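You operate a simulated robot arm through the tools that you are given. There is no shell and no other tool.

You run a simulated robot arm. Do the job below in one go: nothing can be reset, and whatever is moved stays where it is left.

TASK
Swap the compost pot's full pail for the empty one, put the lid on and wipe up the drip.
Fine: peelings on the worktop, green pad back. Set down upright: pail with peelings. What is to be rubbed or washed off counts as gone when no trace of it is left.

Only the result counts: the job must be done as asked and must still hold three seconds after the hand-in. Knocking over, shifting, dropping, spilling or breaking anything else fails it. Lids that push on must go on centred and level and be pressed home; caps that screw on are set level and turned clockwise until they are tight.

THE ROBOT
A 7-joint arm with a two-finger parallel gripper, fixed in place. Base frame: the origin is at the foot of the arm, x ahead of it, y to its left, z up; the work surface is at about z = 0.92. Lengths are in m, angles in rad, forces in N, time in s.
With the tool pointing down near the work surface it reaches from about 0.1 to 0.64 m from the base axis. Its first joint turns from -1.152 to 1.152 rad. Payload 1.57 kg.
The tool frame sits at the grasp point between the pads (the TCP): z along the fingers, y along the line on which they close. The tips reach 0.03 m beyond it. Largest opening 0.08 m; finger width 0.017, thickness 0.012; the body of the gripper, 0.04 by 0.082 m, starts 0.08 m behind the TCP.
Orientation is that of the tool frame in the base frame, as a unit quaternion [x, y, z, w]. With the fingers straight down and closing along the base's y, the tool's x points along the base's -x, its y along +y and its z along -z.

THE INTERFACE
- The arm moves only by the tool servo_tool. Its argument "increments" is a list of rows, each an object of numbers (a shift or turn left out is 0, a gripper value left out holds the last): "ax", "ay", "az": the turn, a rotation vector about the tool's x, y, z in rad; "dx", "dy", "dz": the shift along the tool's x, y, z in m; "claw": the finger opening in m, from 0 to 0.08. In form: [{"ax": .., "ay": .., "az": .., "dx": .., "dy": .., "dz": .., "claw": ..}, ...]. A call has 1 to 20 rows; each row is the pose to reach, as a shift and turn from the pose commanded when the call began, along the tool's axes at that moment. Rows are played at 5 a second. More than 0.05 m and 0.15 rad between two rows, or a gripper value outside its range, and nothing of the call is played. A pose out of reach is approached as far as the arm can. The call stops where the force on the tool passes 40 N (or 10 N more than at its start, if that is more) or the arm is blocked; 0.2 s more then pass. Each finger travels about 0.072 m/s and halts on what it meets, pressing with about 43 N; the grip force reading is that of the motor and also rises with nothing between the fingers. The clock runs only during rows and for 0.2 s after the last one: add rows that repeat a pose to give the fingers time. It gives the time, the measured TCP pose, the force on the tool (base axes), the opening and the grip force at its end, in the units of the frame above (readings bear some noise), with the torque about the TCP (base axes, N m) and any sound that the robot's microphone picked up, and new pictures: "show" is both (left out), scene, wrist or none.
- Cameras (640 x 400 px; columns grow to the right, rows downward): "scene" is fixed at [0.048, 0.4185, 1.4133]; the picture's right is [-0.82, -0.57, 0.00], its down [-0.34, 0.49, -0.81] and it looks along [0.46, -0.66, -0.59] (base axes); focal length 233 px, centre (320, 200). "wrist" rides on the gripper at [0.072, -0.007, -0.122] in the tool frame; the picture's right is [0.09, 1.00, 0.00], its down [-0.84, 0.08, -0.54] and it looks along [-0.54, 0.05, 0.84] (tool axes); focal length 238 px, centre (320, 200). There is no depth. A picture from a camera that has moved, and an enlarged one, comes with that camera's place and axes in the base frame and with its lens. The place of the scene camera against the robot may be out by one fixed shift of up to 0.018 m in any direction.
- close_up(camera, box): a new picture of the part [left, top, right, bottom] of that camera's present view, enlarged. It takes no simulated time.
- job_done(): hands the job in; it is judged then, once.

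Nothing tells you positions but the pictures and the camera data. Unless the task says otherwise, let go and move clear before handing in.

The tools are called after ">>>" as name(argument=value, ...) on one line, values as JSON. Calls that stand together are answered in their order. servo_tool: Moves the arm, as the interface text tells. Its arguments: {"type":"object","properties":{"increments":{"type":"array","items":{"type":"object","properties":{"ax":{"type":"number"},"ay":{"type":"number"},"az":{"type":"number"},"dx":{"type":"number"},"dy":{"type":"number"},"dz":{"type":"number"},"claw":{"type":"number"}}}},"show":{"type":"string","enum":["both","scene","wrist","none"]}},"required":["increments"]} The other tools are called the same way: close_up (camera, box) takes an enlarged picture of a part of a camera's view; job_done () hands the job in.

At the start:

```text
t: 0.0
tool_pos: [0.2891, -0.1323, 1.2854]
ee_rot: [0.001, 1.0, 0.001, 0.001]
ft_force: [-0.5, 0.3, -0.8]
ft_torque: [0.01, -0.01, -0.02]
finger_gap: 0.0801
finger_force: 0.0
```

scene: 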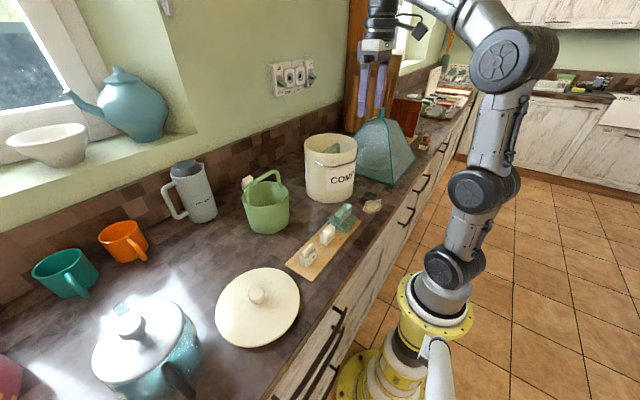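
wrist: 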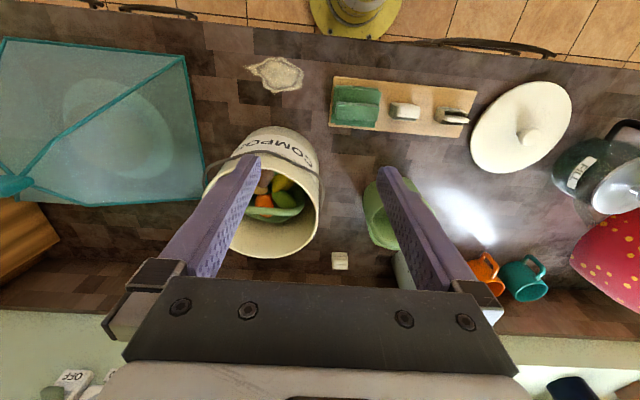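

I see the compost pot with a full green pail inside, an empty green pail beside it, a cream lid on the worktop, a tray with a green pad and other pieces, and a drip stain near the pot. I'll look closer before moving.

>>> close_up(camera="scene", box=[220, 110, 420, 235])

>>> close_up(camera="scene", box=[190, 190, 390, 360])

>>> close_up(camera="wrist", box=[180, 40, 500, 280])

>>> close_up(camera="wrist", box=[320, 50, 600, 160])

```text
3.20 times, centred on (320, 172) of scene
camera zoom: at [0.048, 0.4185, 1.4133], right [-0.82, -0.57, 0.0], down [-0.34, 0.49, -0.81], along [0.46, -0.66, -0.59], focal length 746 px, centre (320, 288)
```

zoom: 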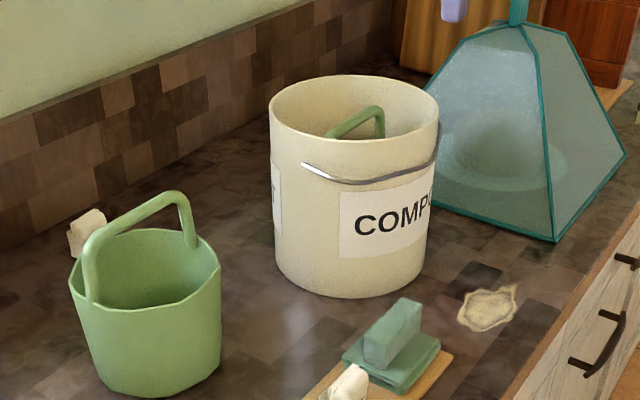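

```text
2.35 times, centred on (290, 275) of scene
camera zoom: at [0.048, 0.4185, 1.4133], right [-0.82, -0.57, 0.0], down [-0.34, 0.49, -0.81], along [0.46, -0.66, -0.59], focal length 549 px, centre (391, 24)
```

zoom: 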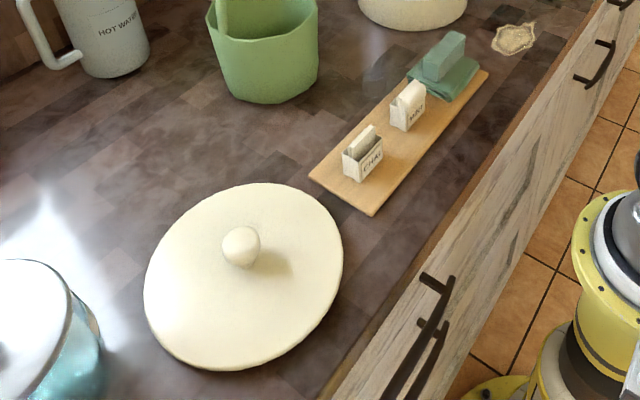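

```text
1.67 times, centred on (340, 160) of wrist
camera zoom: at [0.2177, -0.1384, 1.408], right [-0.09, 1.0, 0.0], down [0.84, 0.08, 0.54], along [0.54, 0.05, -0.84], focal length 397 px, centre (287, 267)
```

zoom: 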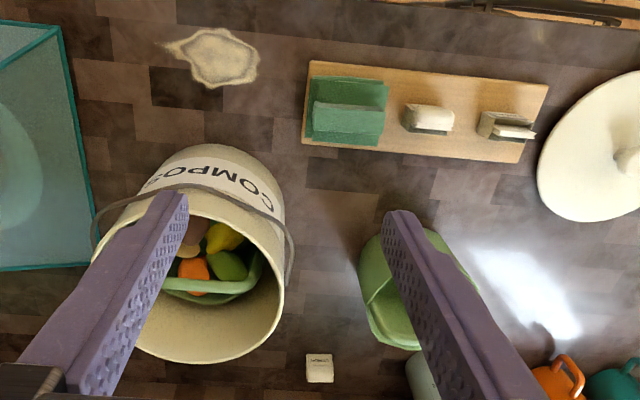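

```text
2.29 times, centred on (460, 105) of wrist
camera zoom: at [0.2177, -0.1384, 1.408], right [-0.09, 1.0, 0.0], down [0.84, 0.08, 0.54], along [0.54, 0.05, -0.84], focal length 545 px, centre (0, 417)
```

zoom: 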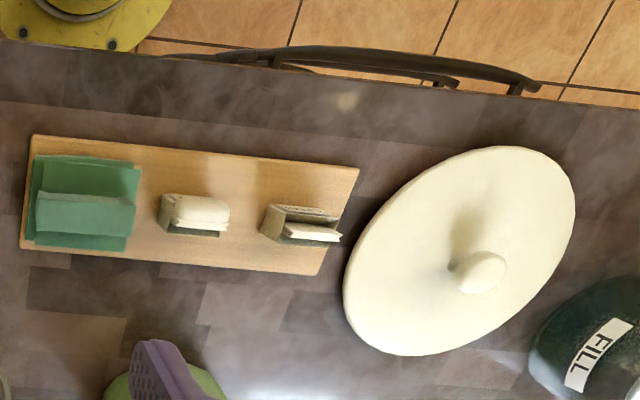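

The pot (rim about z 1.11) looks to be near (0.43, -0.20), with the empty pail near (0.50, 0.06), the lid near (0.32, 0.28) and the drip near (0.265, -0.217). I'll move the wrist camera over the pot to measure it better.

>>> servo_tool(increments=[{"dx": -0.03, "dy": -0.012}, {"dx": -0.07, "dy": -0.03}, {"dx": -0.11, "dy": -0.05}, {"dx": -0.144, "dy": -0.064}, {"dx": -0.144, "dy": -0.064}, {"dx": -0.144, "dy": -0.064}])

```text
t: 1.4
tool_pos: [0.4167, -0.1915, 1.2558]
ee_rot: [0.001, 1.0, 0.0, 0.002]
ft_force: [0.1, 0.0, -0.4]
ft_torque: [-0.02, -0.01, 0.04]
finger_gap: 0.08
finger_force: 0.0
out of reach, approached as far as the arm can: row 3, 4, 5, 6
camera wrist: at [0.3462, -0.1965, 1.3785], right [-0.09, 1.0, 0.0], down [0.84, 0.08, 0.54], along [0.54, 0.05, -0.84], focal length 238 px, centre (320, 200)
```

scene: 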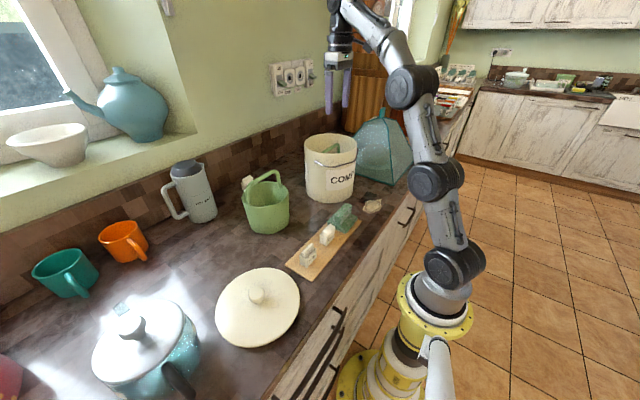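
wrist: 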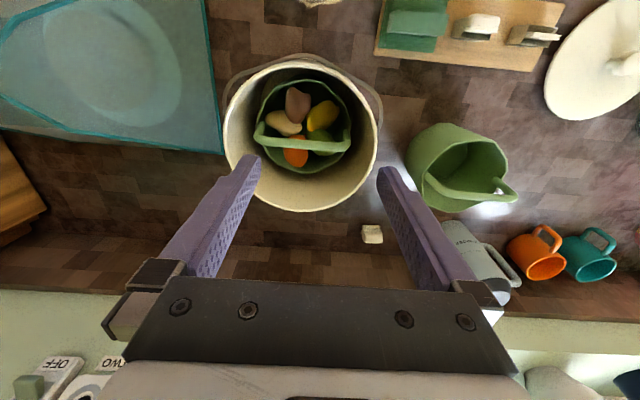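

The arm stops short here: at this height it only reaches about r = 0.46 pointing straight down, so I'll need a tilted tool to lift the pail clear of the pot. First I'll check the handles closely.

>>> close_up(camera="wrist", box=[210, 45, 390, 220])

>>> close_up(camera="wrist", box=[380, 100, 540, 230])

>>> close_up(camera="wrist", box=[360, 0, 640, 130])

>>> close_up(camera="scene", box=[285, 195, 390, 275])

```text
2.29 times, centred on (300, 132) of wrist
camera zoom: at [0.3462, -0.1965, 1.3785], right [-0.09, 1.0, 0.0], down [0.84, 0.08, 0.54], along [0.54, 0.05, -0.84], focal length 545 px, centre (366, 354)
```

zoom: 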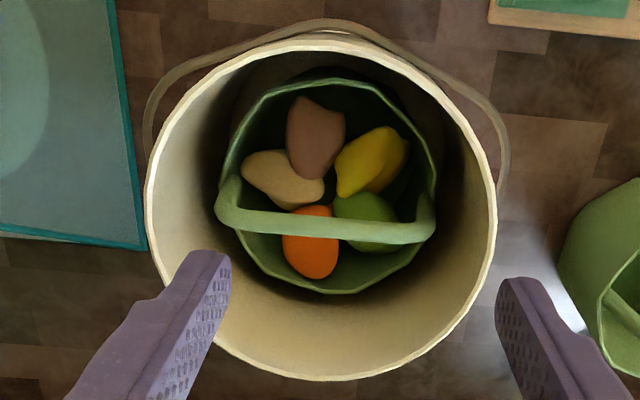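

```text
3.08 times, centred on (460, 165) of wrist
camera zoom: at [0.3462, -0.1965, 1.3785], right [-0.09, 1.0, 0.0], down [0.84, 0.08, 0.54], along [0.54, 0.05, -0.84], focal length 733 px, centre (-111, 308)
```

zoom: 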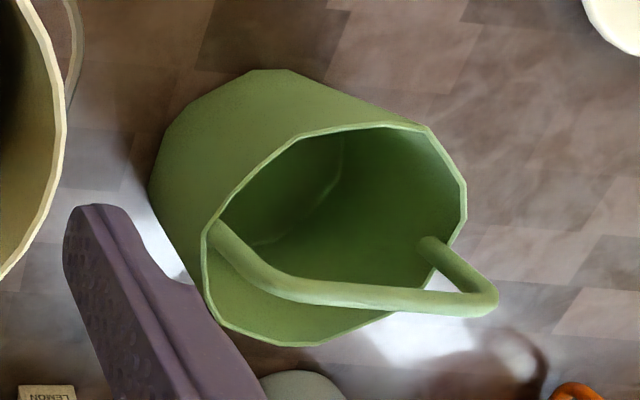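

```text
2.29 times, centred on (500, 65) of wrist
camera zoom: at [0.3462, -0.1965, 1.3785], right [-0.09, 1.0, 0.0], down [0.84, 0.08, 0.54], along [0.54, 0.05, -0.84], focal length 545 px, centre (-91, 509)
```

zoom: 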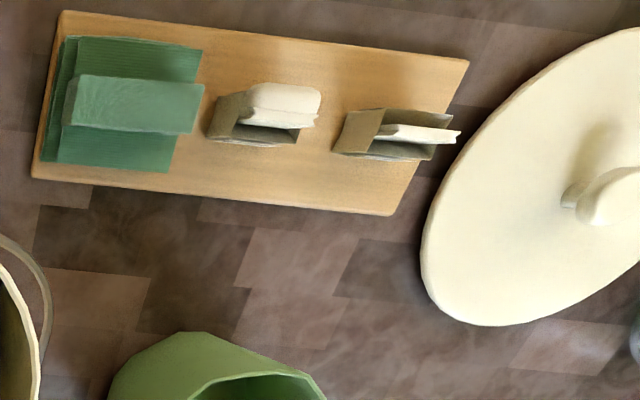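

```text
5.00 times, centred on (338, 235) of scene
camera zoom: at [0.0481, 0.4185, 1.4133], right [-0.82, -0.57, 0.0], down [-0.34, 0.49, -0.81], along [0.46, -0.66, -0.59], focal length 1166 px, centre (232, 25)
```

zoom: 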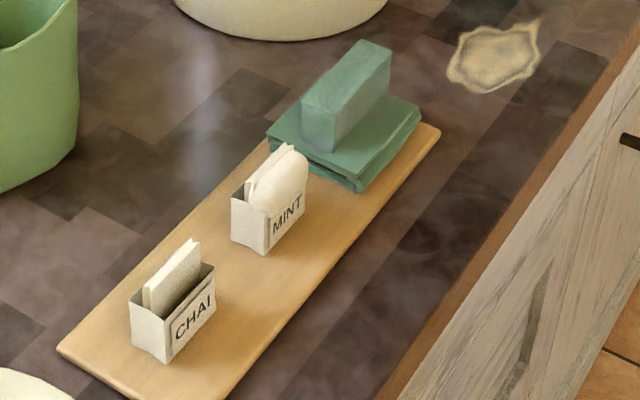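

The pot is centred near (0.449, -0.209). Both pail handles run along y: the full one at about x 0.45, y -0.21, and the empty one at about x 0.507, y 0.057. I'll back off a little and turn the tool 90° so the fingers close along x.

>>> servo_tool(increments=[{"dx": 0.03, "az": 0.1428}, {"dx": 0.06, "az": 0.2856}, {"dx": 0.08, "az": 0.4284}, {"dx": 0.08, "az": 0.5712}, {"dx": 0.08, "az": 0.714}, {"dx": 0.08, "az": 0.8568}, {"dx": 0.08, "az": 0.9996}, {"dx": 0.08, "az": 1.1424}, {"dx": 0.08, "az": 1.2852}, {"dx": 0.08, "az": 1.428}, {"dx": 0.08, "az": 1.5708}, {"dx": 0.08, "az": 1.5708}])

```text
t: 4.0
tool_pos: [0.3391, -0.1909, 1.2558]
ee_rot: [0.708, 0.706, 0.001, 0.0]
ft_force: [-0.2, -0.4, 0.3]
ft_torque: [0.0, 0.01, 0.02]
finger_gap: 0.08
finger_force: 0.0
camera wrist: at [0.3333, -0.1181, 1.3785], right [1.0, 0.09, 0.0], down [0.07, -0.84, 0.54], along [0.05, -0.54, -0.84], focal length 238 px, centre (320, 200)
```

scene: 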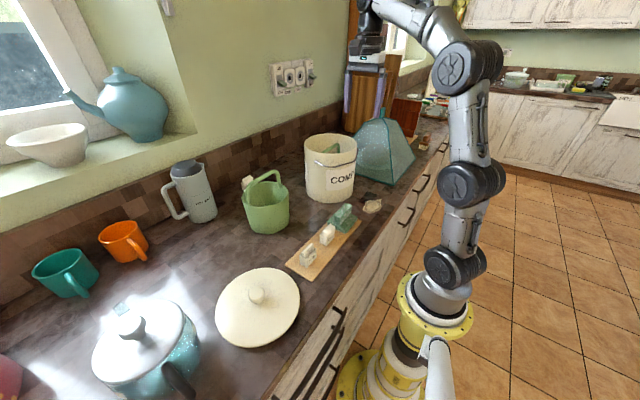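
wrist: 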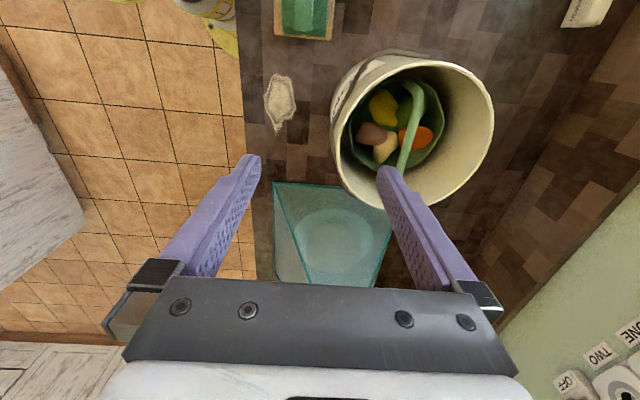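

>>> close_up(camera="wrist", box=[320, 40, 510, 220])

>>> close_up(camera="wrist", box=[250, 0, 350, 140])

```text
2.22 times, centred on (415, 130) of wrist
camera zoom: at [0.3333, -0.1181, 1.3785], right [1.0, 0.09, 0.0], down [0.07, -0.84, 0.54], along [0.05, -0.54, -0.84], focal length 530 px, centre (109, 356)
```

zoom: 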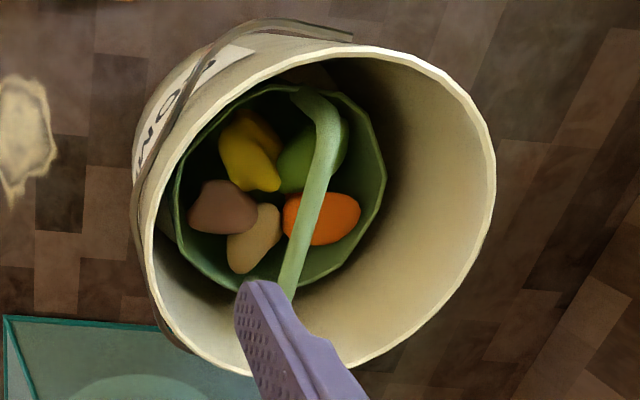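

```text
2.86 times, centred on (300, 70) of wrist
camera zoom: at [0.3333, -0.1181, 1.3785], right [1.0, 0.09, 0.0], down [0.07, -0.84, 0.54], along [0.05, -0.54, -0.84], focal length 681 px, centre (377, 571)
```

zoom: 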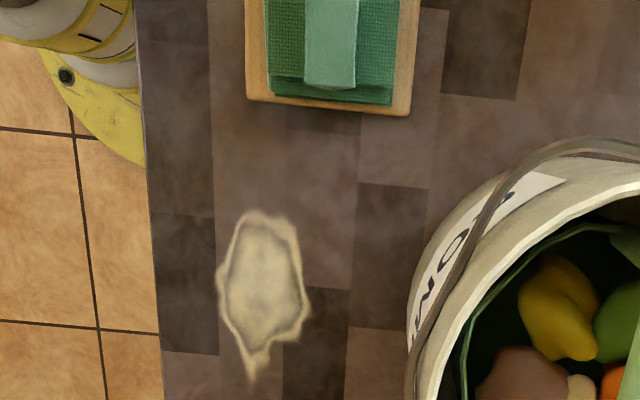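

The pot estimate holds from both views, with the rim at about z 1.11 and the handle bar just under it. Next I'll tilt the tool outward and check that it can reach above the pot high enough to clear the rim.

>>> servo_tool(increments=[{"ax": -0.11, "dy": 0.02, "dz": -0.01}, {"ax": -0.22, "dy": 0.045, "dz": -0.025}, {"ax": -0.33, "dy": 0.07, "dx": -0.008, "dz": -0.04}, {"ax": -0.45, "dy": 0.095, "dx": -0.015, "dz": -0.055}, {"ax": -0.45, "dy": 0.111, "dx": -0.019, "dz": -0.065}, {"ax": -0.45, "dy": 0.111, "dx": -0.019, "dz": -0.065}])

```text
t: 5.4
tool_pos: [0.4496, -0.2103, 1.3211]
ee_rot: [0.69, 0.688, 0.159, 0.159]
ft_force: [-0.3, 0.1, 0.7]
ft_torque: [-0.04, -0.02, 0.01]
finger_gap: 0.0799
finger_force: 0.0
camera wrist: at [0.3915, -0.1376, 1.4284], right [0.9, 0.09, 0.43], down [-0.17, -0.84, 0.52], along [0.41, -0.54, -0.73], focal length 238 px, centre (320, 200)
```

scene: 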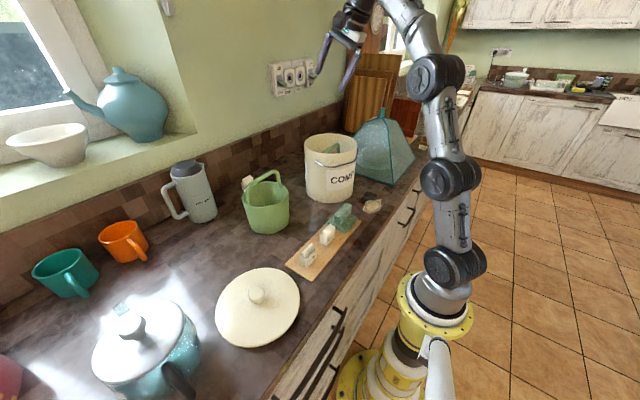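
wrist: 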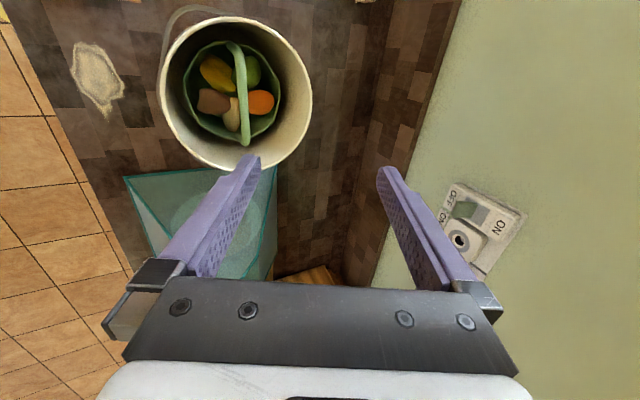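

>>> close_up(camera="wrist", box=[150, 0, 330, 180])

```text
2.22 times, centred on (240, 90) of wrist
camera zoom: at [0.3915, -0.1376, 1.4284], right [0.9, 0.09, 0.43], down [-0.17, -0.84, 0.52], along [0.41, -0.54, -0.73], focal length 530 px, centre (498, 444)
```

zoom: 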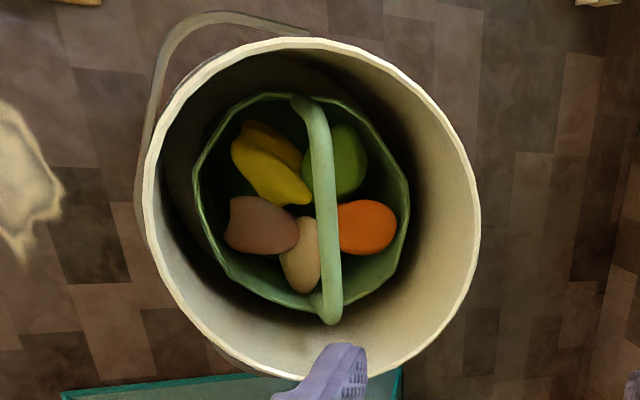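

The tilted pose reaches (0.45, -0.21, 1.32), which is high enough to clear the rim. Now I'll come down along the tool axis to a pre-grasp just above the full pail's handle.

>>> servo_tool(increments=[{"dx": 0.001, "dy": -0.027, "dz": 0.034, "claw": 0.06}, {"dx": 0.002, "dy": -0.055, "dz": 0.068}, {"dx": 0.003, "dy": -0.08, "dz": 0.1}, {"dx": 0.003, "dy": -0.1014, "dz": 0.1276}, {"dx": 0.003, "dy": -0.1014, "dz": 0.1276}])

>>> close_up(camera="scene", box=[270, 60, 410, 200])

```text
t: 6.6
tool_pos: [0.4138, -0.2062, 1.1622]
ee_rot: [0.689, 0.689, 0.159, 0.159]
ft_force: [0.1, 0.1, 0.4]
ft_torque: [0.03, -0.03, 0.01]
finger_gap: 0.0599
finger_force: 0.1
camera wrist: at [0.3555, -0.1345, 1.2693], right [0.9, 0.09, 0.43], down [-0.17, -0.84, 0.52], along [0.41, -0.54, -0.73], focal length 238 px, centre (320, 200)
```

scene: 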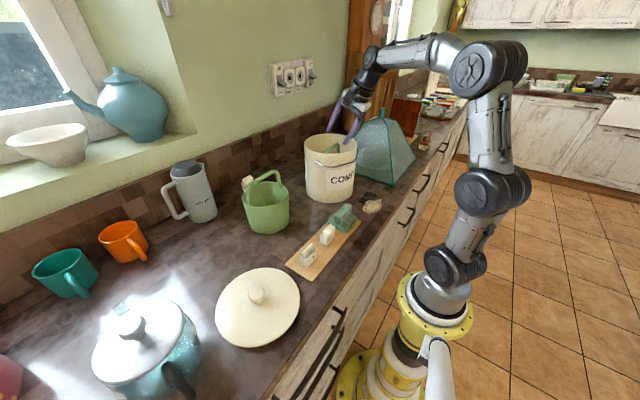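
wrist: 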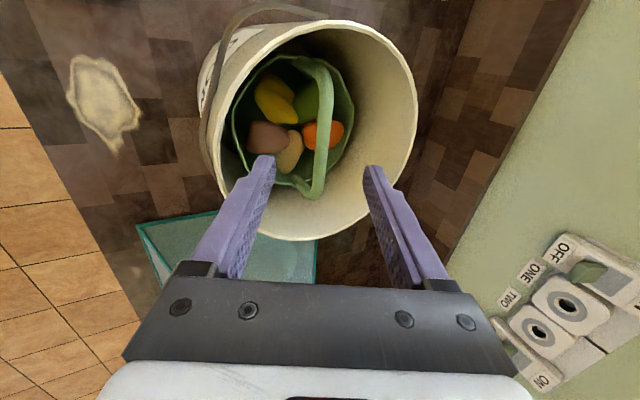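

```text
2.86 times, centred on (340, 130) of scene
camera zoom: at [0.048, 0.4185, 1.4133], right [-0.82, -0.57, 0.0], down [-0.34, 0.49, -0.81], along [0.46, -0.66, -0.59], focal length 666 px, centre (263, 400)
```

zoom: 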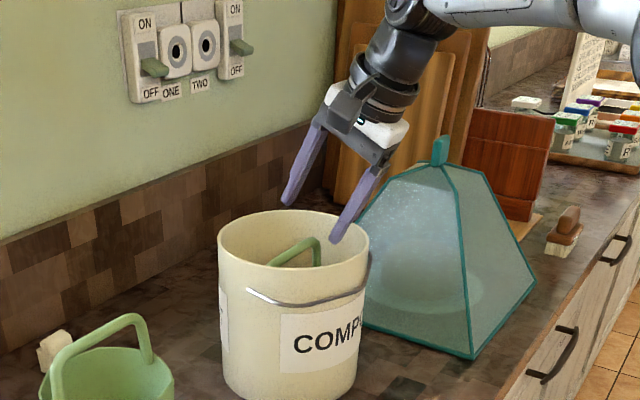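

The handle bar is centred between the fingers. I'll advance along the tool axis to the bar.

>>> servo_tool(increments=[{"dz": 0.02}, {"dz": 0.04}, {"dz": 0.06}, {"dz": 0.075}, {"dz": 0.08}, {"dz": 0.08}])

>>> close_up(camera="wrist", box=[200, 50, 440, 250])

>>> close_up(camera="scene", box=[270, 60, 410, 200])

```text
t: 8.0
tool_pos: [0.4492, -0.2071, 1.0897]
ee_rot: [0.689, 0.69, 0.158, 0.158]
ft_force: [0.0, 0.7, 0.8]
ft_torque: [0.06, -0.01, -0.02]
finger_gap: 0.0599
finger_force: 0.0
camera wrist: at [0.3911, -0.1341, 1.1971], right [0.9, 0.09, 0.43], down [-0.17, -0.84, 0.52], along [0.41, -0.54, -0.73], focal length 238 px, centre (320, 200)
```

scene: 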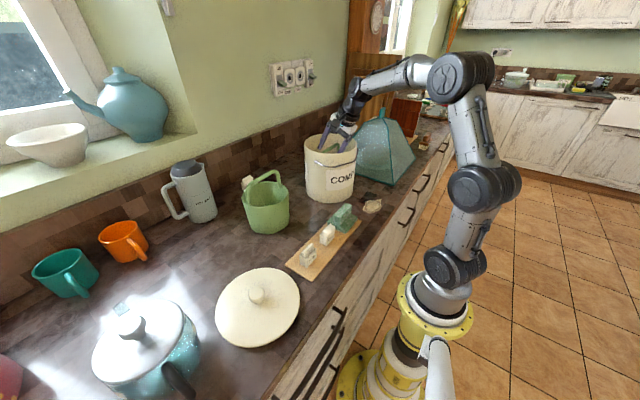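
wrist: 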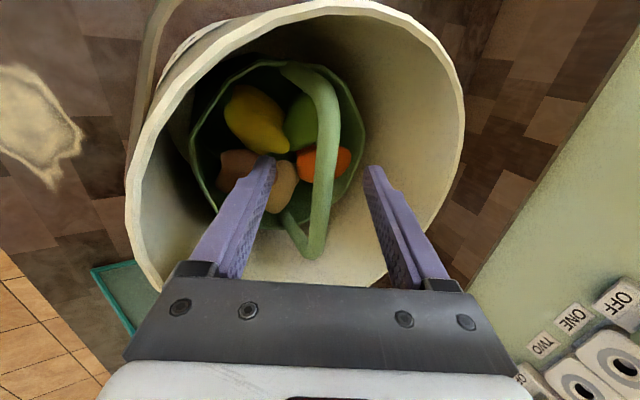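

```text
2.00 times, centred on (320, 150) of wrist
camera zoom: at [0.3911, -0.1341, 1.1971], right [0.9, 0.09, 0.43], down [-0.17, -0.84, 0.52], along [0.41, -0.54, -0.73], focal length 477 px, centre (320, 300)
```

zoom: 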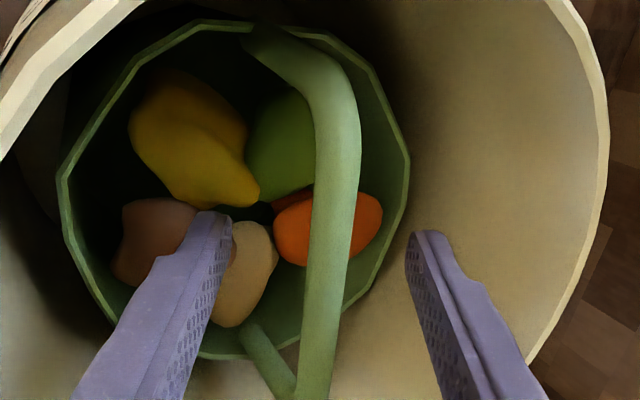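

```text
2.86 times, centred on (340, 130) of scene
camera zoom: at [0.048, 0.4185, 1.4133], right [-0.82, -0.57, 0.0], down [-0.34, 0.49, -0.81], along [0.46, -0.66, -0.59], focal length 666 px, centre (263, 400)
```

zoom: 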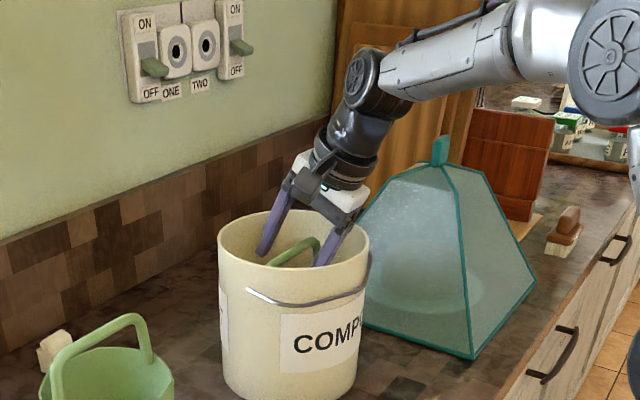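

The bar sits right at the grasp point between the pads, so I'm closing the gripper.

>>> servo_tool(increments=[{"claw": 0.03}, {"claw": 0.0}, {"claw": 0.0}, {"claw": 0.0}, {"claw": 0.0}], show="wrist")

```text
t: 9.2
tool_pos: [0.4489, -0.2079, 1.0913]
ee_rot: [0.69, 0.688, 0.159, 0.16]
ft_force: [2.8, 0.1, 4.9]
ft_torque: [0.03, 0.02, 0.03]
finger_gap: 0.0114
finger_force: 28.8
camera wrist: at [0.3911, -0.1342, 1.198], right [0.9, 0.09, 0.44], down [-0.17, -0.84, 0.52], along [0.41, -0.54, -0.73], focal length 238 px, centre (320, 200)
```

wrist: 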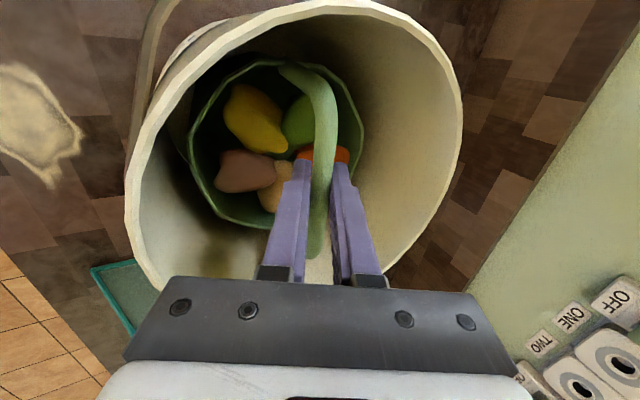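

The gripper holds the bar (gap 11 mm). I'll lift the full pail slowly and straight up.

>>> servo_tool(increments=[{"dy": 0.0022, "dz": -0.0045}, {"dy": 0.0065, "dz": -0.0135}, {"dy": 0.0131, "dz": -0.027}, {"dy": 0.0218, "dz": -0.045}, {"dy": 0.0305, "dz": -0.063}, {"dy": 0.0305, "dz": -0.063}])

```text
t: 10.6
tool_pos: [0.4495, -0.2059, 1.1598]
ee_rot: [0.689, 0.689, 0.157, 0.157]
ft_force: [0.6, 0.0, -4.4]
ft_torque: [0.0, 0.0, 0.0]
finger_gap: 0.0118
finger_force: 29.1
camera wrist: at [0.391, -0.1333, 1.267], right [0.9, 0.09, 0.43], down [-0.17, -0.84, 0.52], along [0.41, -0.54, -0.74], focal length 238 px, centre (320, 200)
```

scene: 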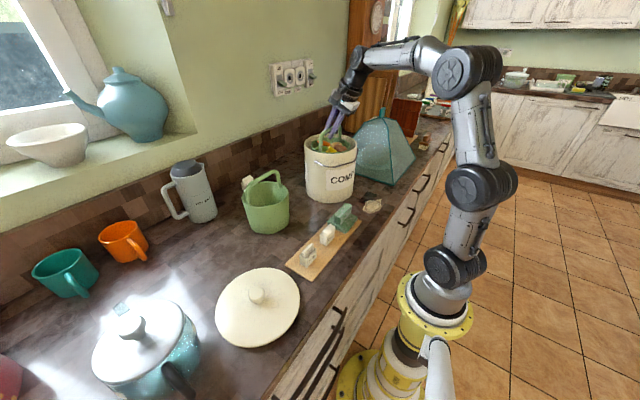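
wrist: 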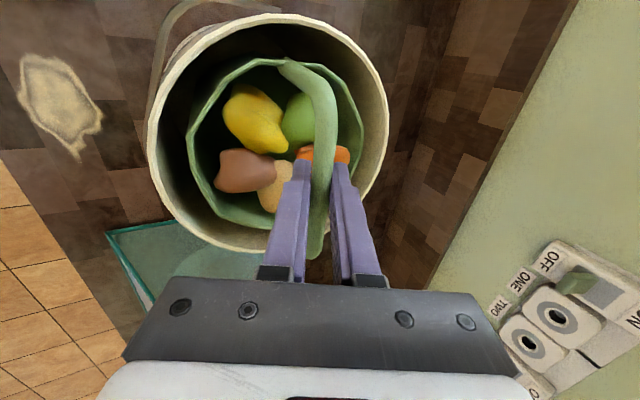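

The pail is rising cleanly and weighs about 4.4 N. Continuing the lift above the rim.

>>> servo_tool(increments=[{"dy": 0.0065, "dz": -0.0135}, {"dy": 0.0174, "dz": -0.036}, {"dy": 0.0283, "dz": -0.0585}, {"dy": 0.0392, "dz": -0.081}, {"dy": 0.0501, "dz": -0.1035}, {"dy": 0.061, "dz": -0.126}, {"dy": 0.0685, "dz": -0.1413}, {"dy": 0.0685, "dz": -0.1413}])

>>> close_up(camera="scene", box=[270, 30, 430, 210])

```text
t: 12.4
tool_pos: [0.4497, -0.2066, 1.3187]
ee_rot: [0.69, 0.689, 0.157, 0.158]
ft_force: [0.4, 0.4, -3.9]
ft_torque: [0.01, -0.04, 0.0]
finger_gap: 0.0114
finger_force: 29.0
camera wrist: at [0.3915, -0.134, 1.425], right [0.9, 0.09, 0.43], down [-0.17, -0.84, 0.52], along [0.41, -0.54, -0.74], focal length 238 px, centre (320, 200)
```

scene: 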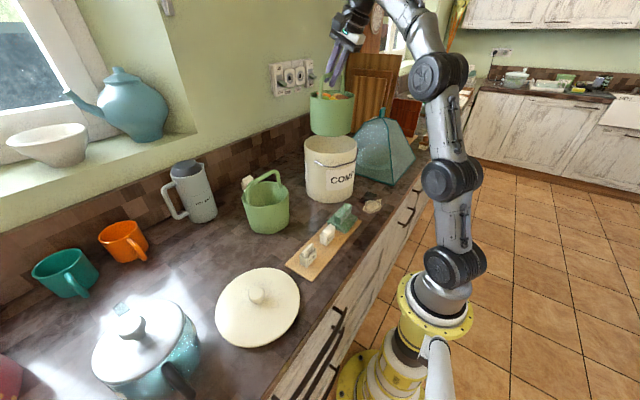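
wrist: 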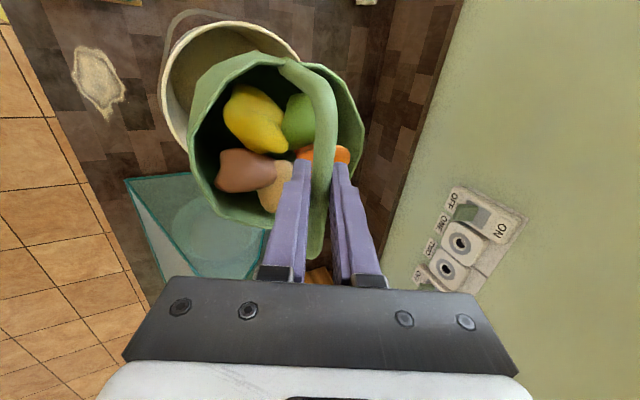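

```text
2.22 times, centred on (350, 120) of scene
camera zoom: at [0.0481, 0.4185, 1.4133], right [-0.82, -0.57, 0.0], down [-0.34, 0.49, -0.81], along [0.46, -0.66, -0.59], focal length 518 px, centre (253, 378)
```

zoom: 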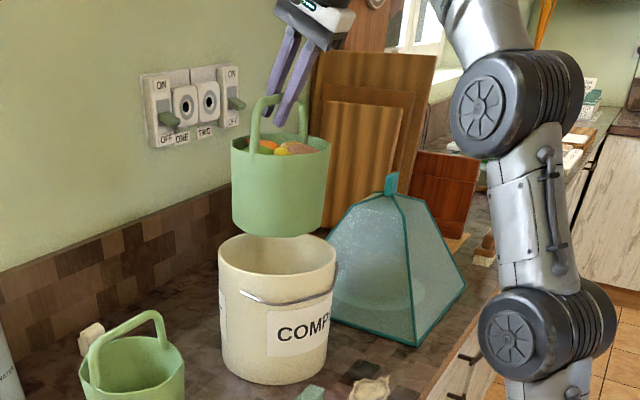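

The full pail is clear of the pot and hanging upright. I'll carry it around in front of the empty pail toward a free spot near (0.50, 0.24).

>>> servo_tool(increments=[{"dx": 0.012, "dy": -0.0072, "dz": -0.0035}, {"dx": 0.035, "dy": -0.0216, "dz": -0.0105}, {"dx": 0.06, "dy": -0.0395, "dz": -0.0147}, {"dx": 0.09, "dy": -0.0557, "dz": -0.0181}, {"dx": 0.12, "dy": -0.0682, "dz": -0.0197}, {"dx": 0.15, "dy": -0.0767, "dz": -0.0205}, {"dx": 0.18, "dy": -0.0825, "dz": -0.0199}, {"dx": 0.21, "dy": -0.0856, "dz": -0.0181}, {"dx": 0.24, "dy": -0.0856, "dz": -0.0136}, {"dx": 0.27, "dy": -0.0833, "dz": -0.007}, {"dx": 0.298, "dy": -0.0769, "dz": 0.0028}, {"dx": 0.324, "dy": -0.0682, "dz": 0.017}, {"dx": 0.35, "dy": -0.0582, "dz": 0.033}, {"dx": 0.374, "dy": -0.0472, "dz": 0.0516}, {"dx": 0.396, "dy": -0.0366, "dz": 0.0711}, {"dx": 0.416, "dy": -0.0257, "dz": 0.0898}, {"dx": 0.432, "dy": -0.0169, "dz": 0.1084}, {"dx": 0.442, "dy": -0.0105, "dz": 0.1249}, {"dx": 0.447, "dy": -0.0094, "dz": 0.1343}, {"dx": 0.447, "dy": -0.0094, "dz": 0.1343}])

>>> close_up(camera="scene", box=[120, 100, 400, 300])

```text
t: 16.6
tool_pos: [0.4991, 0.2408, 1.1923]
ee_rot: [0.691, 0.688, 0.158, 0.158]
ft_force: [0.0, -0.5, -4.1]
ft_torque: [0.02, 0.03, -0.01]
finger_gap: 0.0116
finger_force: 28.8
camera wrist: at [0.4417, 0.3132, 1.2995], right [0.9, 0.09, 0.43], down [-0.17, -0.84, 0.52], along [0.41, -0.54, -0.73], focal length 238 px, centre (320, 200)
```

scene: 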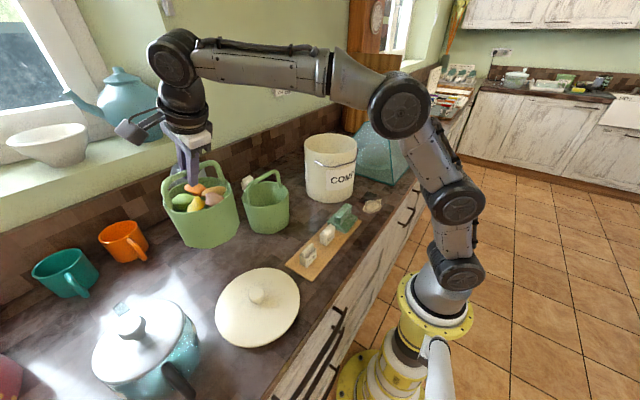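
wrist: 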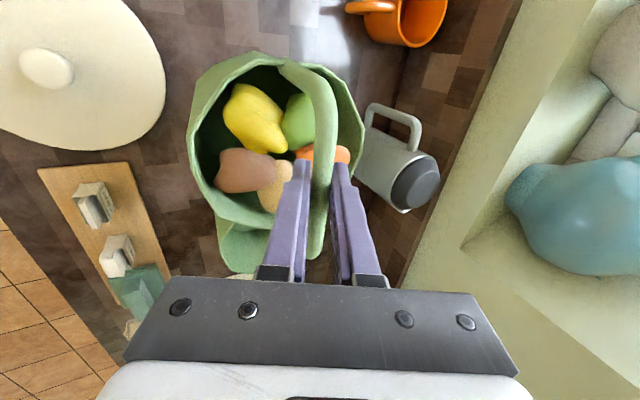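

```text
2.00 times, centred on (260, 200) of scene
camera zoom: at [0.0481, 0.4186, 1.4133], right [-0.82, -0.57, 0.0], down [-0.34, 0.49, -0.81], along [0.46, -0.66, -0.59], focal length 467 px, centre (440, 200)
```

zoom: 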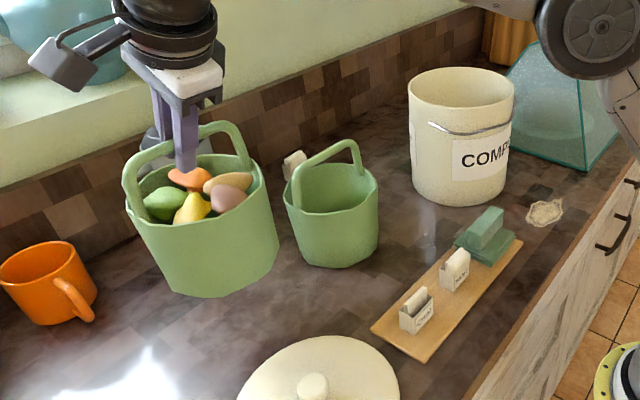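

The landing spot is clear: the mug is well behind it and the lid edge is about 2–3 cm off. I'll lower the pail to just above the worktop.

>>> servo_tool(increments=[{"dy": -0.0044, "dz": 0.009}, {"dy": -0.0131, "dz": 0.027}, {"dy": -0.0218, "dz": 0.045}, {"dy": -0.0305, "dz": 0.063}, {"dy": -0.037, "dz": 0.0765}, {"dy": -0.0414, "dz": 0.0855}, {"dy": -0.0414, "dz": 0.0855}])

>>> close_up(camera="scene", box=[120, 130, 320, 280])

```text
t: 18.2
tool_pos: [0.4997, 0.2399, 1.0981]
ee_rot: [0.689, 0.689, 0.158, 0.158]
ft_force: [0.2, -1.2, -3.7]
ft_torque: [0.02, -0.02, -0.01]
finger_gap: 0.0117
finger_force: 28.8
camera wrist: at [0.4419, 0.3132, 1.2051], right [0.9, 0.09, 0.43], down [-0.17, -0.84, 0.52], along [0.41, -0.54, -0.73], focal length 238 px, centre (320, 200)
```

scene: 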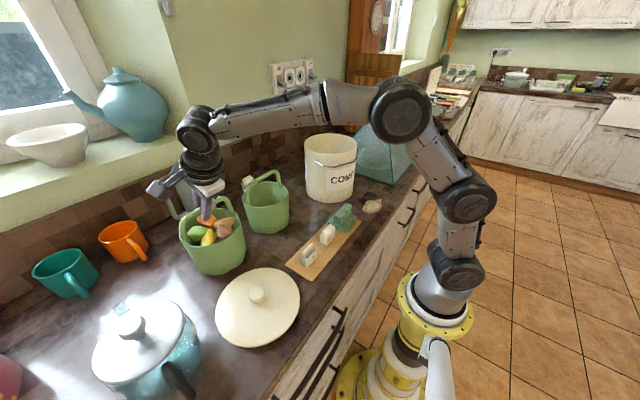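
wrist: 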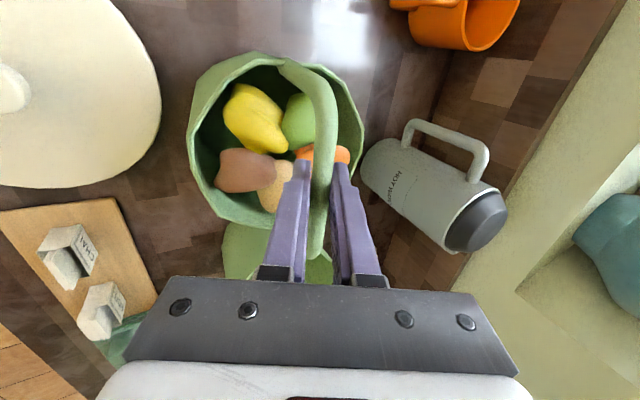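

```text
2.67 times, centred on (220, 205) of scene
camera zoom: at [0.0481, 0.4186, 1.4133], right [-0.82, -0.57, 0.0], down [-0.34, 0.49, -0.81], along [0.46, -0.66, -0.59], focal length 622 px, centre (587, 187)
```

zoom: 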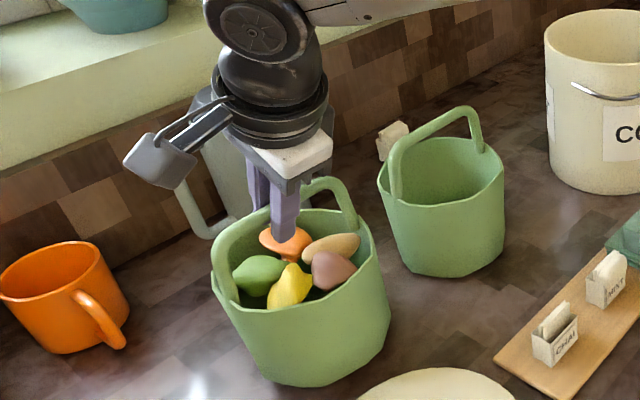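

Still carrying the full weight, so there's no contact yet. I'm lowering in small steps.

>>> servo_tool(increments=[{"dy": -0.0017, "dz": 0.0036}, {"dy": -0.0035, "dz": 0.0072}, {"dy": -0.0052, "dz": 0.0108}, {"dy": -0.0052, "dz": 0.0108}], show="none")

```text
t: 19.2
tool_pos: [0.4998, 0.2414, 1.0856]
ee_rot: [0.689, 0.689, 0.158, 0.159]
ft_force: [0.7, 0.6, -4.4]
ft_torque: [0.02, 0.01, 0.0]
finger_gap: 0.0116
finger_force: 28.8
```

>>> servo_tool(increments=[{"dy": -0.0009, "dz": 0.0018}, {"dy": -0.0017, "dz": 0.0036}, {"dy": -0.0017, "dz": 0.0036}], show="none")

```text
t: 20.0
tool_pos: [0.501, 0.2417, 1.0844]
ee_rot: [0.689, 0.689, 0.162, 0.159]
ft_force: [-1.5, 2.2, 13.5]
ft_torque: [-0.76, -0.02, -0.22]
finger_gap: 0.0115
finger_force: 28.5
```

The pail has touched the worktop. I'll ease off the press by about 2 mm and then open the fingers.

>>> servo_tool(increments=[{"dy": 0.0009, "dz": -0.0018}, {"dy": 0.0009, "dz": -0.0018, "claw": 0.014}, {"dy": 0.0009, "dz": -0.0018, "claw": 0.02}, {"dy": 0.0009, "dz": -0.0018, "claw": 0.04}, {"dy": 0.0009, "dz": -0.0018, "claw": 0.06}, {"dy": 0.0009, "dz": -0.0018, "claw": 0.06}])

>>> close_up(camera="scene", box=[120, 130, 320, 280])

```text
t: 21.4
tool_pos: [0.4993, 0.241, 1.0826]
ee_rot: [0.69, 0.689, 0.159, 0.158]
ft_force: [-0.8, -0.1, 0.8]
ft_torque: [0.01, -0.01, 0.04]
finger_gap: 0.0598
finger_force: 0.1
camera wrist: at [0.4418, 0.3131, 1.1907], right [0.9, 0.09, 0.43], down [-0.17, -0.84, 0.52], along [0.41, -0.54, -0.73], focal length 238 px, centre (320, 200)
```

scene: 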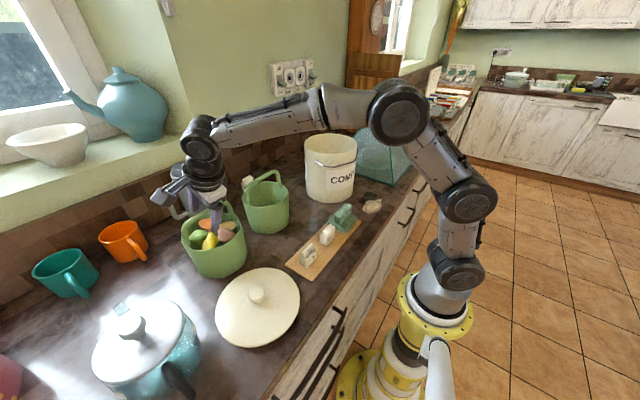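
wrist: 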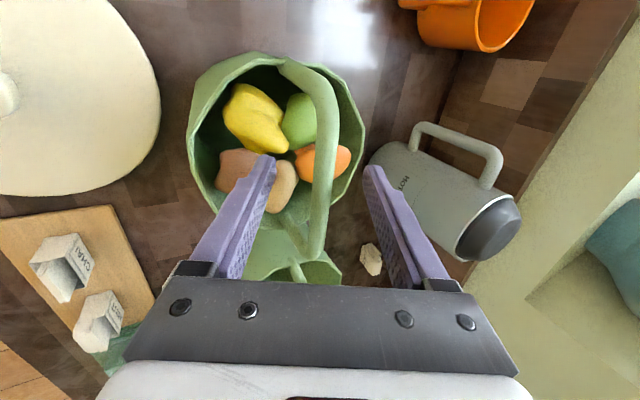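

```text
2.67 times, centred on (220, 205) of scene
camera zoom: at [0.048, 0.4185, 1.4133], right [-0.82, -0.57, 0.0], down [-0.34, 0.49, -0.81], along [0.46, -0.66, -0.59], focal length 622 px, centre (587, 187)
```

zoom: 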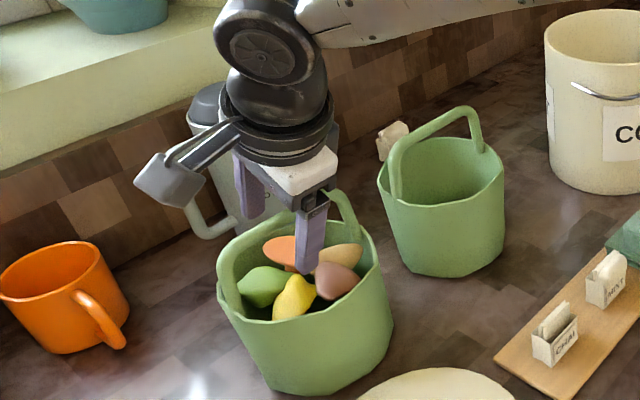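

The full pail stands upright and is released. I'll retreat along the tool axis and move over to the empty pail.

>>> servo_tool(increments=[{"dz": -0.03}, {"dz": -0.06}, {"dz": -0.09}, {"dz": -0.12}, {"dz": -0.12, "dx": -0.04}, {"dz": -0.12, "dx": -0.085}, {"dz": -0.12, "dx": -0.13}, {"dz": -0.12, "dx": -0.17}, {"dz": -0.12, "dx": -0.189}, {"dz": -0.12, "dx": -0.189}])

>>> close_up(camera="wrist", box=[200, 30, 440, 230])

>>> close_up(camera="scene", box=[150, 130, 350, 280])

```text
t: 23.6
tool_pos: [0.4467, 0.0503, 1.1923]
ee_rot: [0.689, 0.689, 0.159, 0.159]
ft_force: [-0.4, -0.2, 0.6]
ft_torque: [0.04, 0.03, 0.05]
finger_gap: 0.06
finger_force: 0.0
camera wrist: at [0.3894, 0.1238, 1.2995], right [0.9, 0.09, 0.43], down [-0.17, -0.84, 0.52], along [0.41, -0.54, -0.73], focal length 238 px, centre (320, 200)
```

scene: 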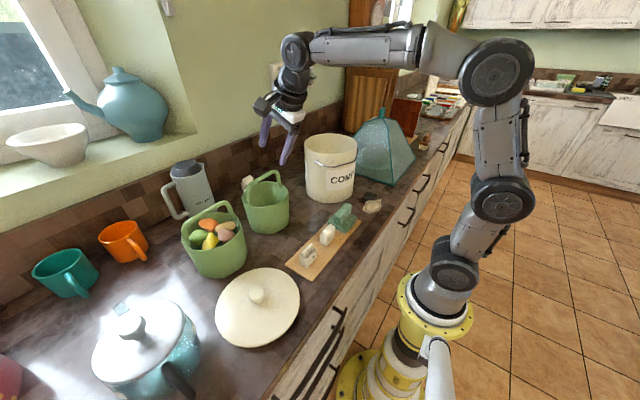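
wrist: 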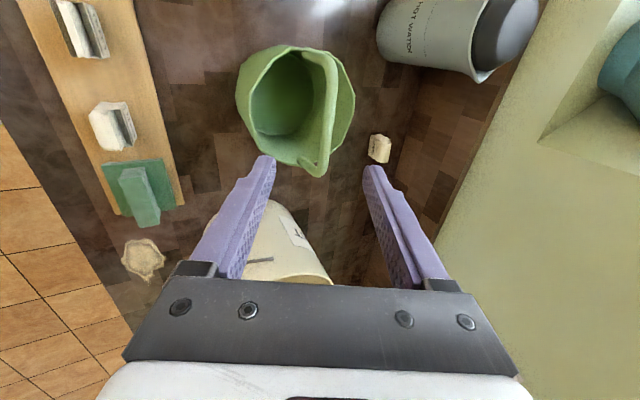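

```text
2.00 times, centred on (320, 130) of wrist
camera zoom: at [0.3894, 0.1238, 1.2995], right [0.9, 0.09, 0.43], down [-0.17, -0.84, 0.52], along [0.41, -0.54, -0.73], focal length 477 px, centre (320, 340)
```

zoom: 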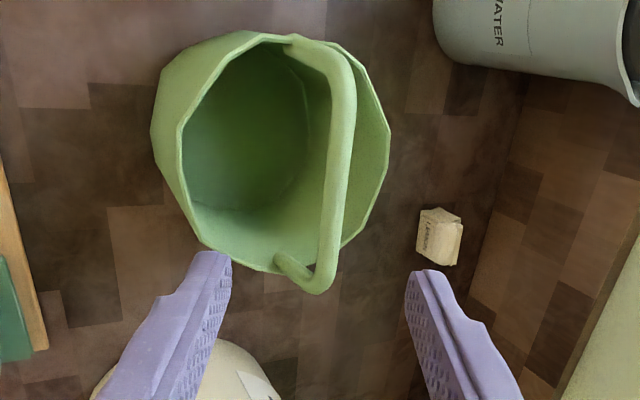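

```text
2.67 times, centred on (250, 205) of scene
camera zoom: at [0.048, 0.4185, 1.4133], right [-0.82, -0.57, 0.0], down [-0.34, 0.49, -0.81], along [0.46, -0.66, -0.59], focal length 622 px, centre (507, 187)
```

zoom: 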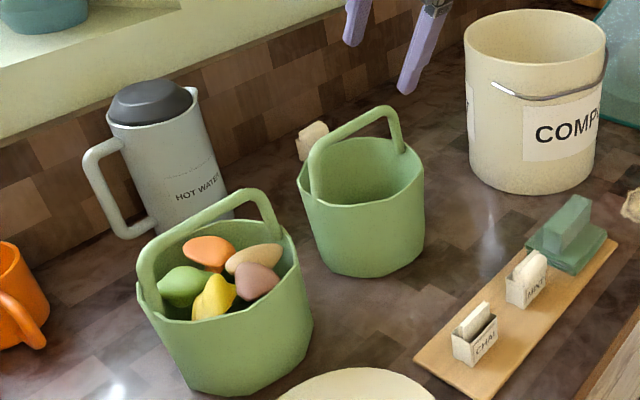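

The empty pail's bar is at about (0.506, 0.059, 1.087). I'll align with it, advance, then close.

>>> servo_tool(increments=[{"dx": 0.0087, "dy": 0.0075, "dz": 0.02}, {"dx": 0.0087, "dy": 0.0075, "dz": 0.045}, {"dx": 0.0087, "dy": 0.0075, "dz": 0.07}, {"dx": 0.0087, "dy": 0.0075, "dz": 0.095}, {"dx": 0.0087, "dy": 0.0075, "dz": 0.112}, {"dx": 0.0087, "dy": 0.0075, "dz": 0.1206}, {"dx": 0.0087, "dy": 0.0075, "dz": 0.1206}])

>>> close_up(camera="wrist", box=[200, 50, 440, 270])

>>> close_up(camera="scene", box=[200, 110, 340, 250])

```text
t: 25.2
tool_pos: [0.5057, 0.0601, 1.086]
ee_rot: [0.69, 0.689, 0.157, 0.158]
ft_force: [0.4, 0.3, 0.4]
ft_torque: [0.0, 0.0, 0.03]
finger_gap: 0.06
finger_force: 0.0
camera wrist: at [0.4484, 0.1325, 1.1932], right [0.9, 0.09, 0.43], down [-0.17, -0.84, 0.52], along [0.41, -0.54, -0.73], focal length 238 px, centre (320, 200)
```

scene: 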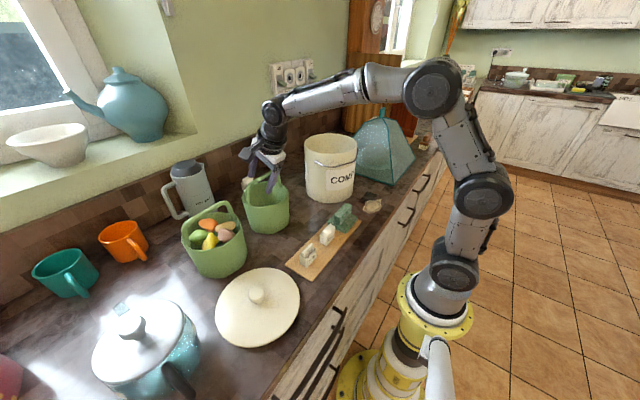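
wrist: 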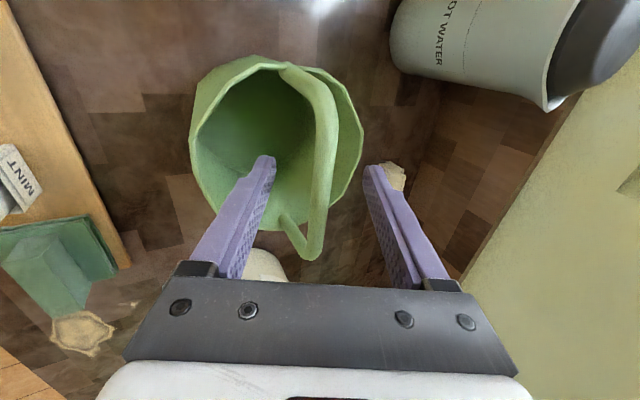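

```text
1.82 times, centred on (320, 160) of wrist
camera zoom: at [0.4484, 0.1325, 1.1932], right [0.9, 0.09, 0.43], down [-0.17, -0.84, 0.52], along [0.41, -0.54, -0.73], focal length 433 px, centre (320, 273)
```

zoom: 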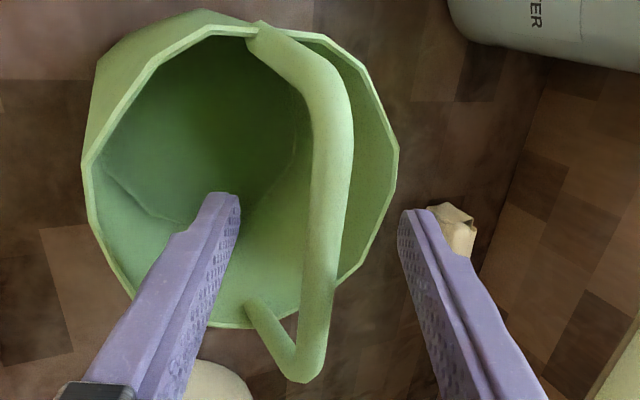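

```text
2.86 times, centred on (270, 180) of scene
camera zoom: at [0.0481, 0.4185, 1.4133], right [-0.82, -0.57, 0.0], down [-0.34, 0.49, -0.81], along [0.46, -0.66, -0.59], focal length 666 px, centre (463, 257)
```

zoom: 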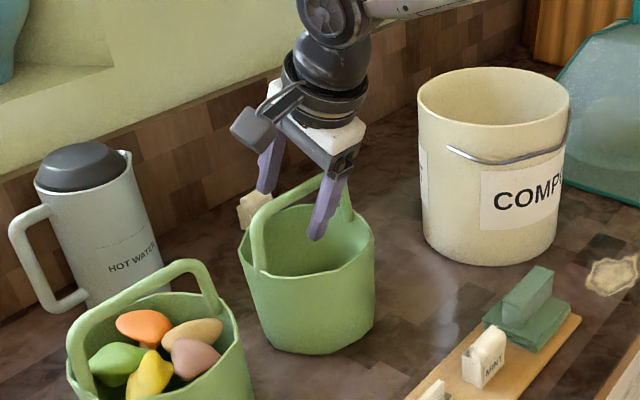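

The bar lies between the pads the same way as before. Closing, then a small test lift.

>>> servo_tool(increments=[{"claw": 0.03}, {"claw": 0.0}, {"claw": 0.0}, {"claw": 0.0}, {"claw": 0.0}, {"dy": 0.0022, "dz": -0.0045}, {"dy": 0.0065, "dz": -0.0135}, {"dy": 0.0065, "dz": -0.0135}])

```text
t: 27.0
tool_pos: [0.5071, 0.0588, 1.1008]
ee_rot: [0.689, 0.689, 0.158, 0.158]
ft_force: [0.3, -0.3, -0.7]
ft_torque: [-0.02, 0.0, -0.02]
finger_gap: 0.0108
finger_force: 27.8
camera wrist: at [0.4487, 0.1328, 1.2085], right [0.9, 0.09, 0.43], down [-0.17, -0.84, 0.52], along [0.41, -0.54, -0.73], focal length 238 px, centre (320, 200)
```

scene: 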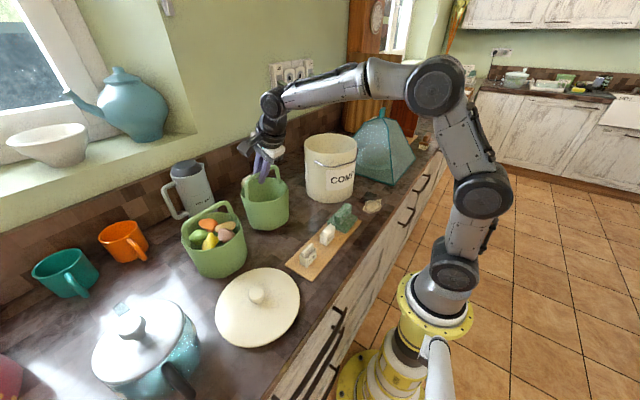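
wrist: 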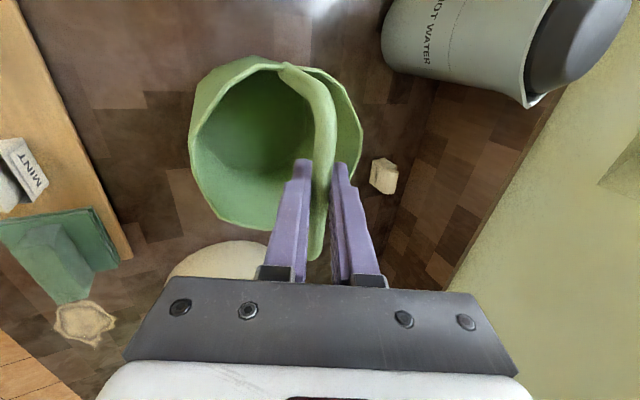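

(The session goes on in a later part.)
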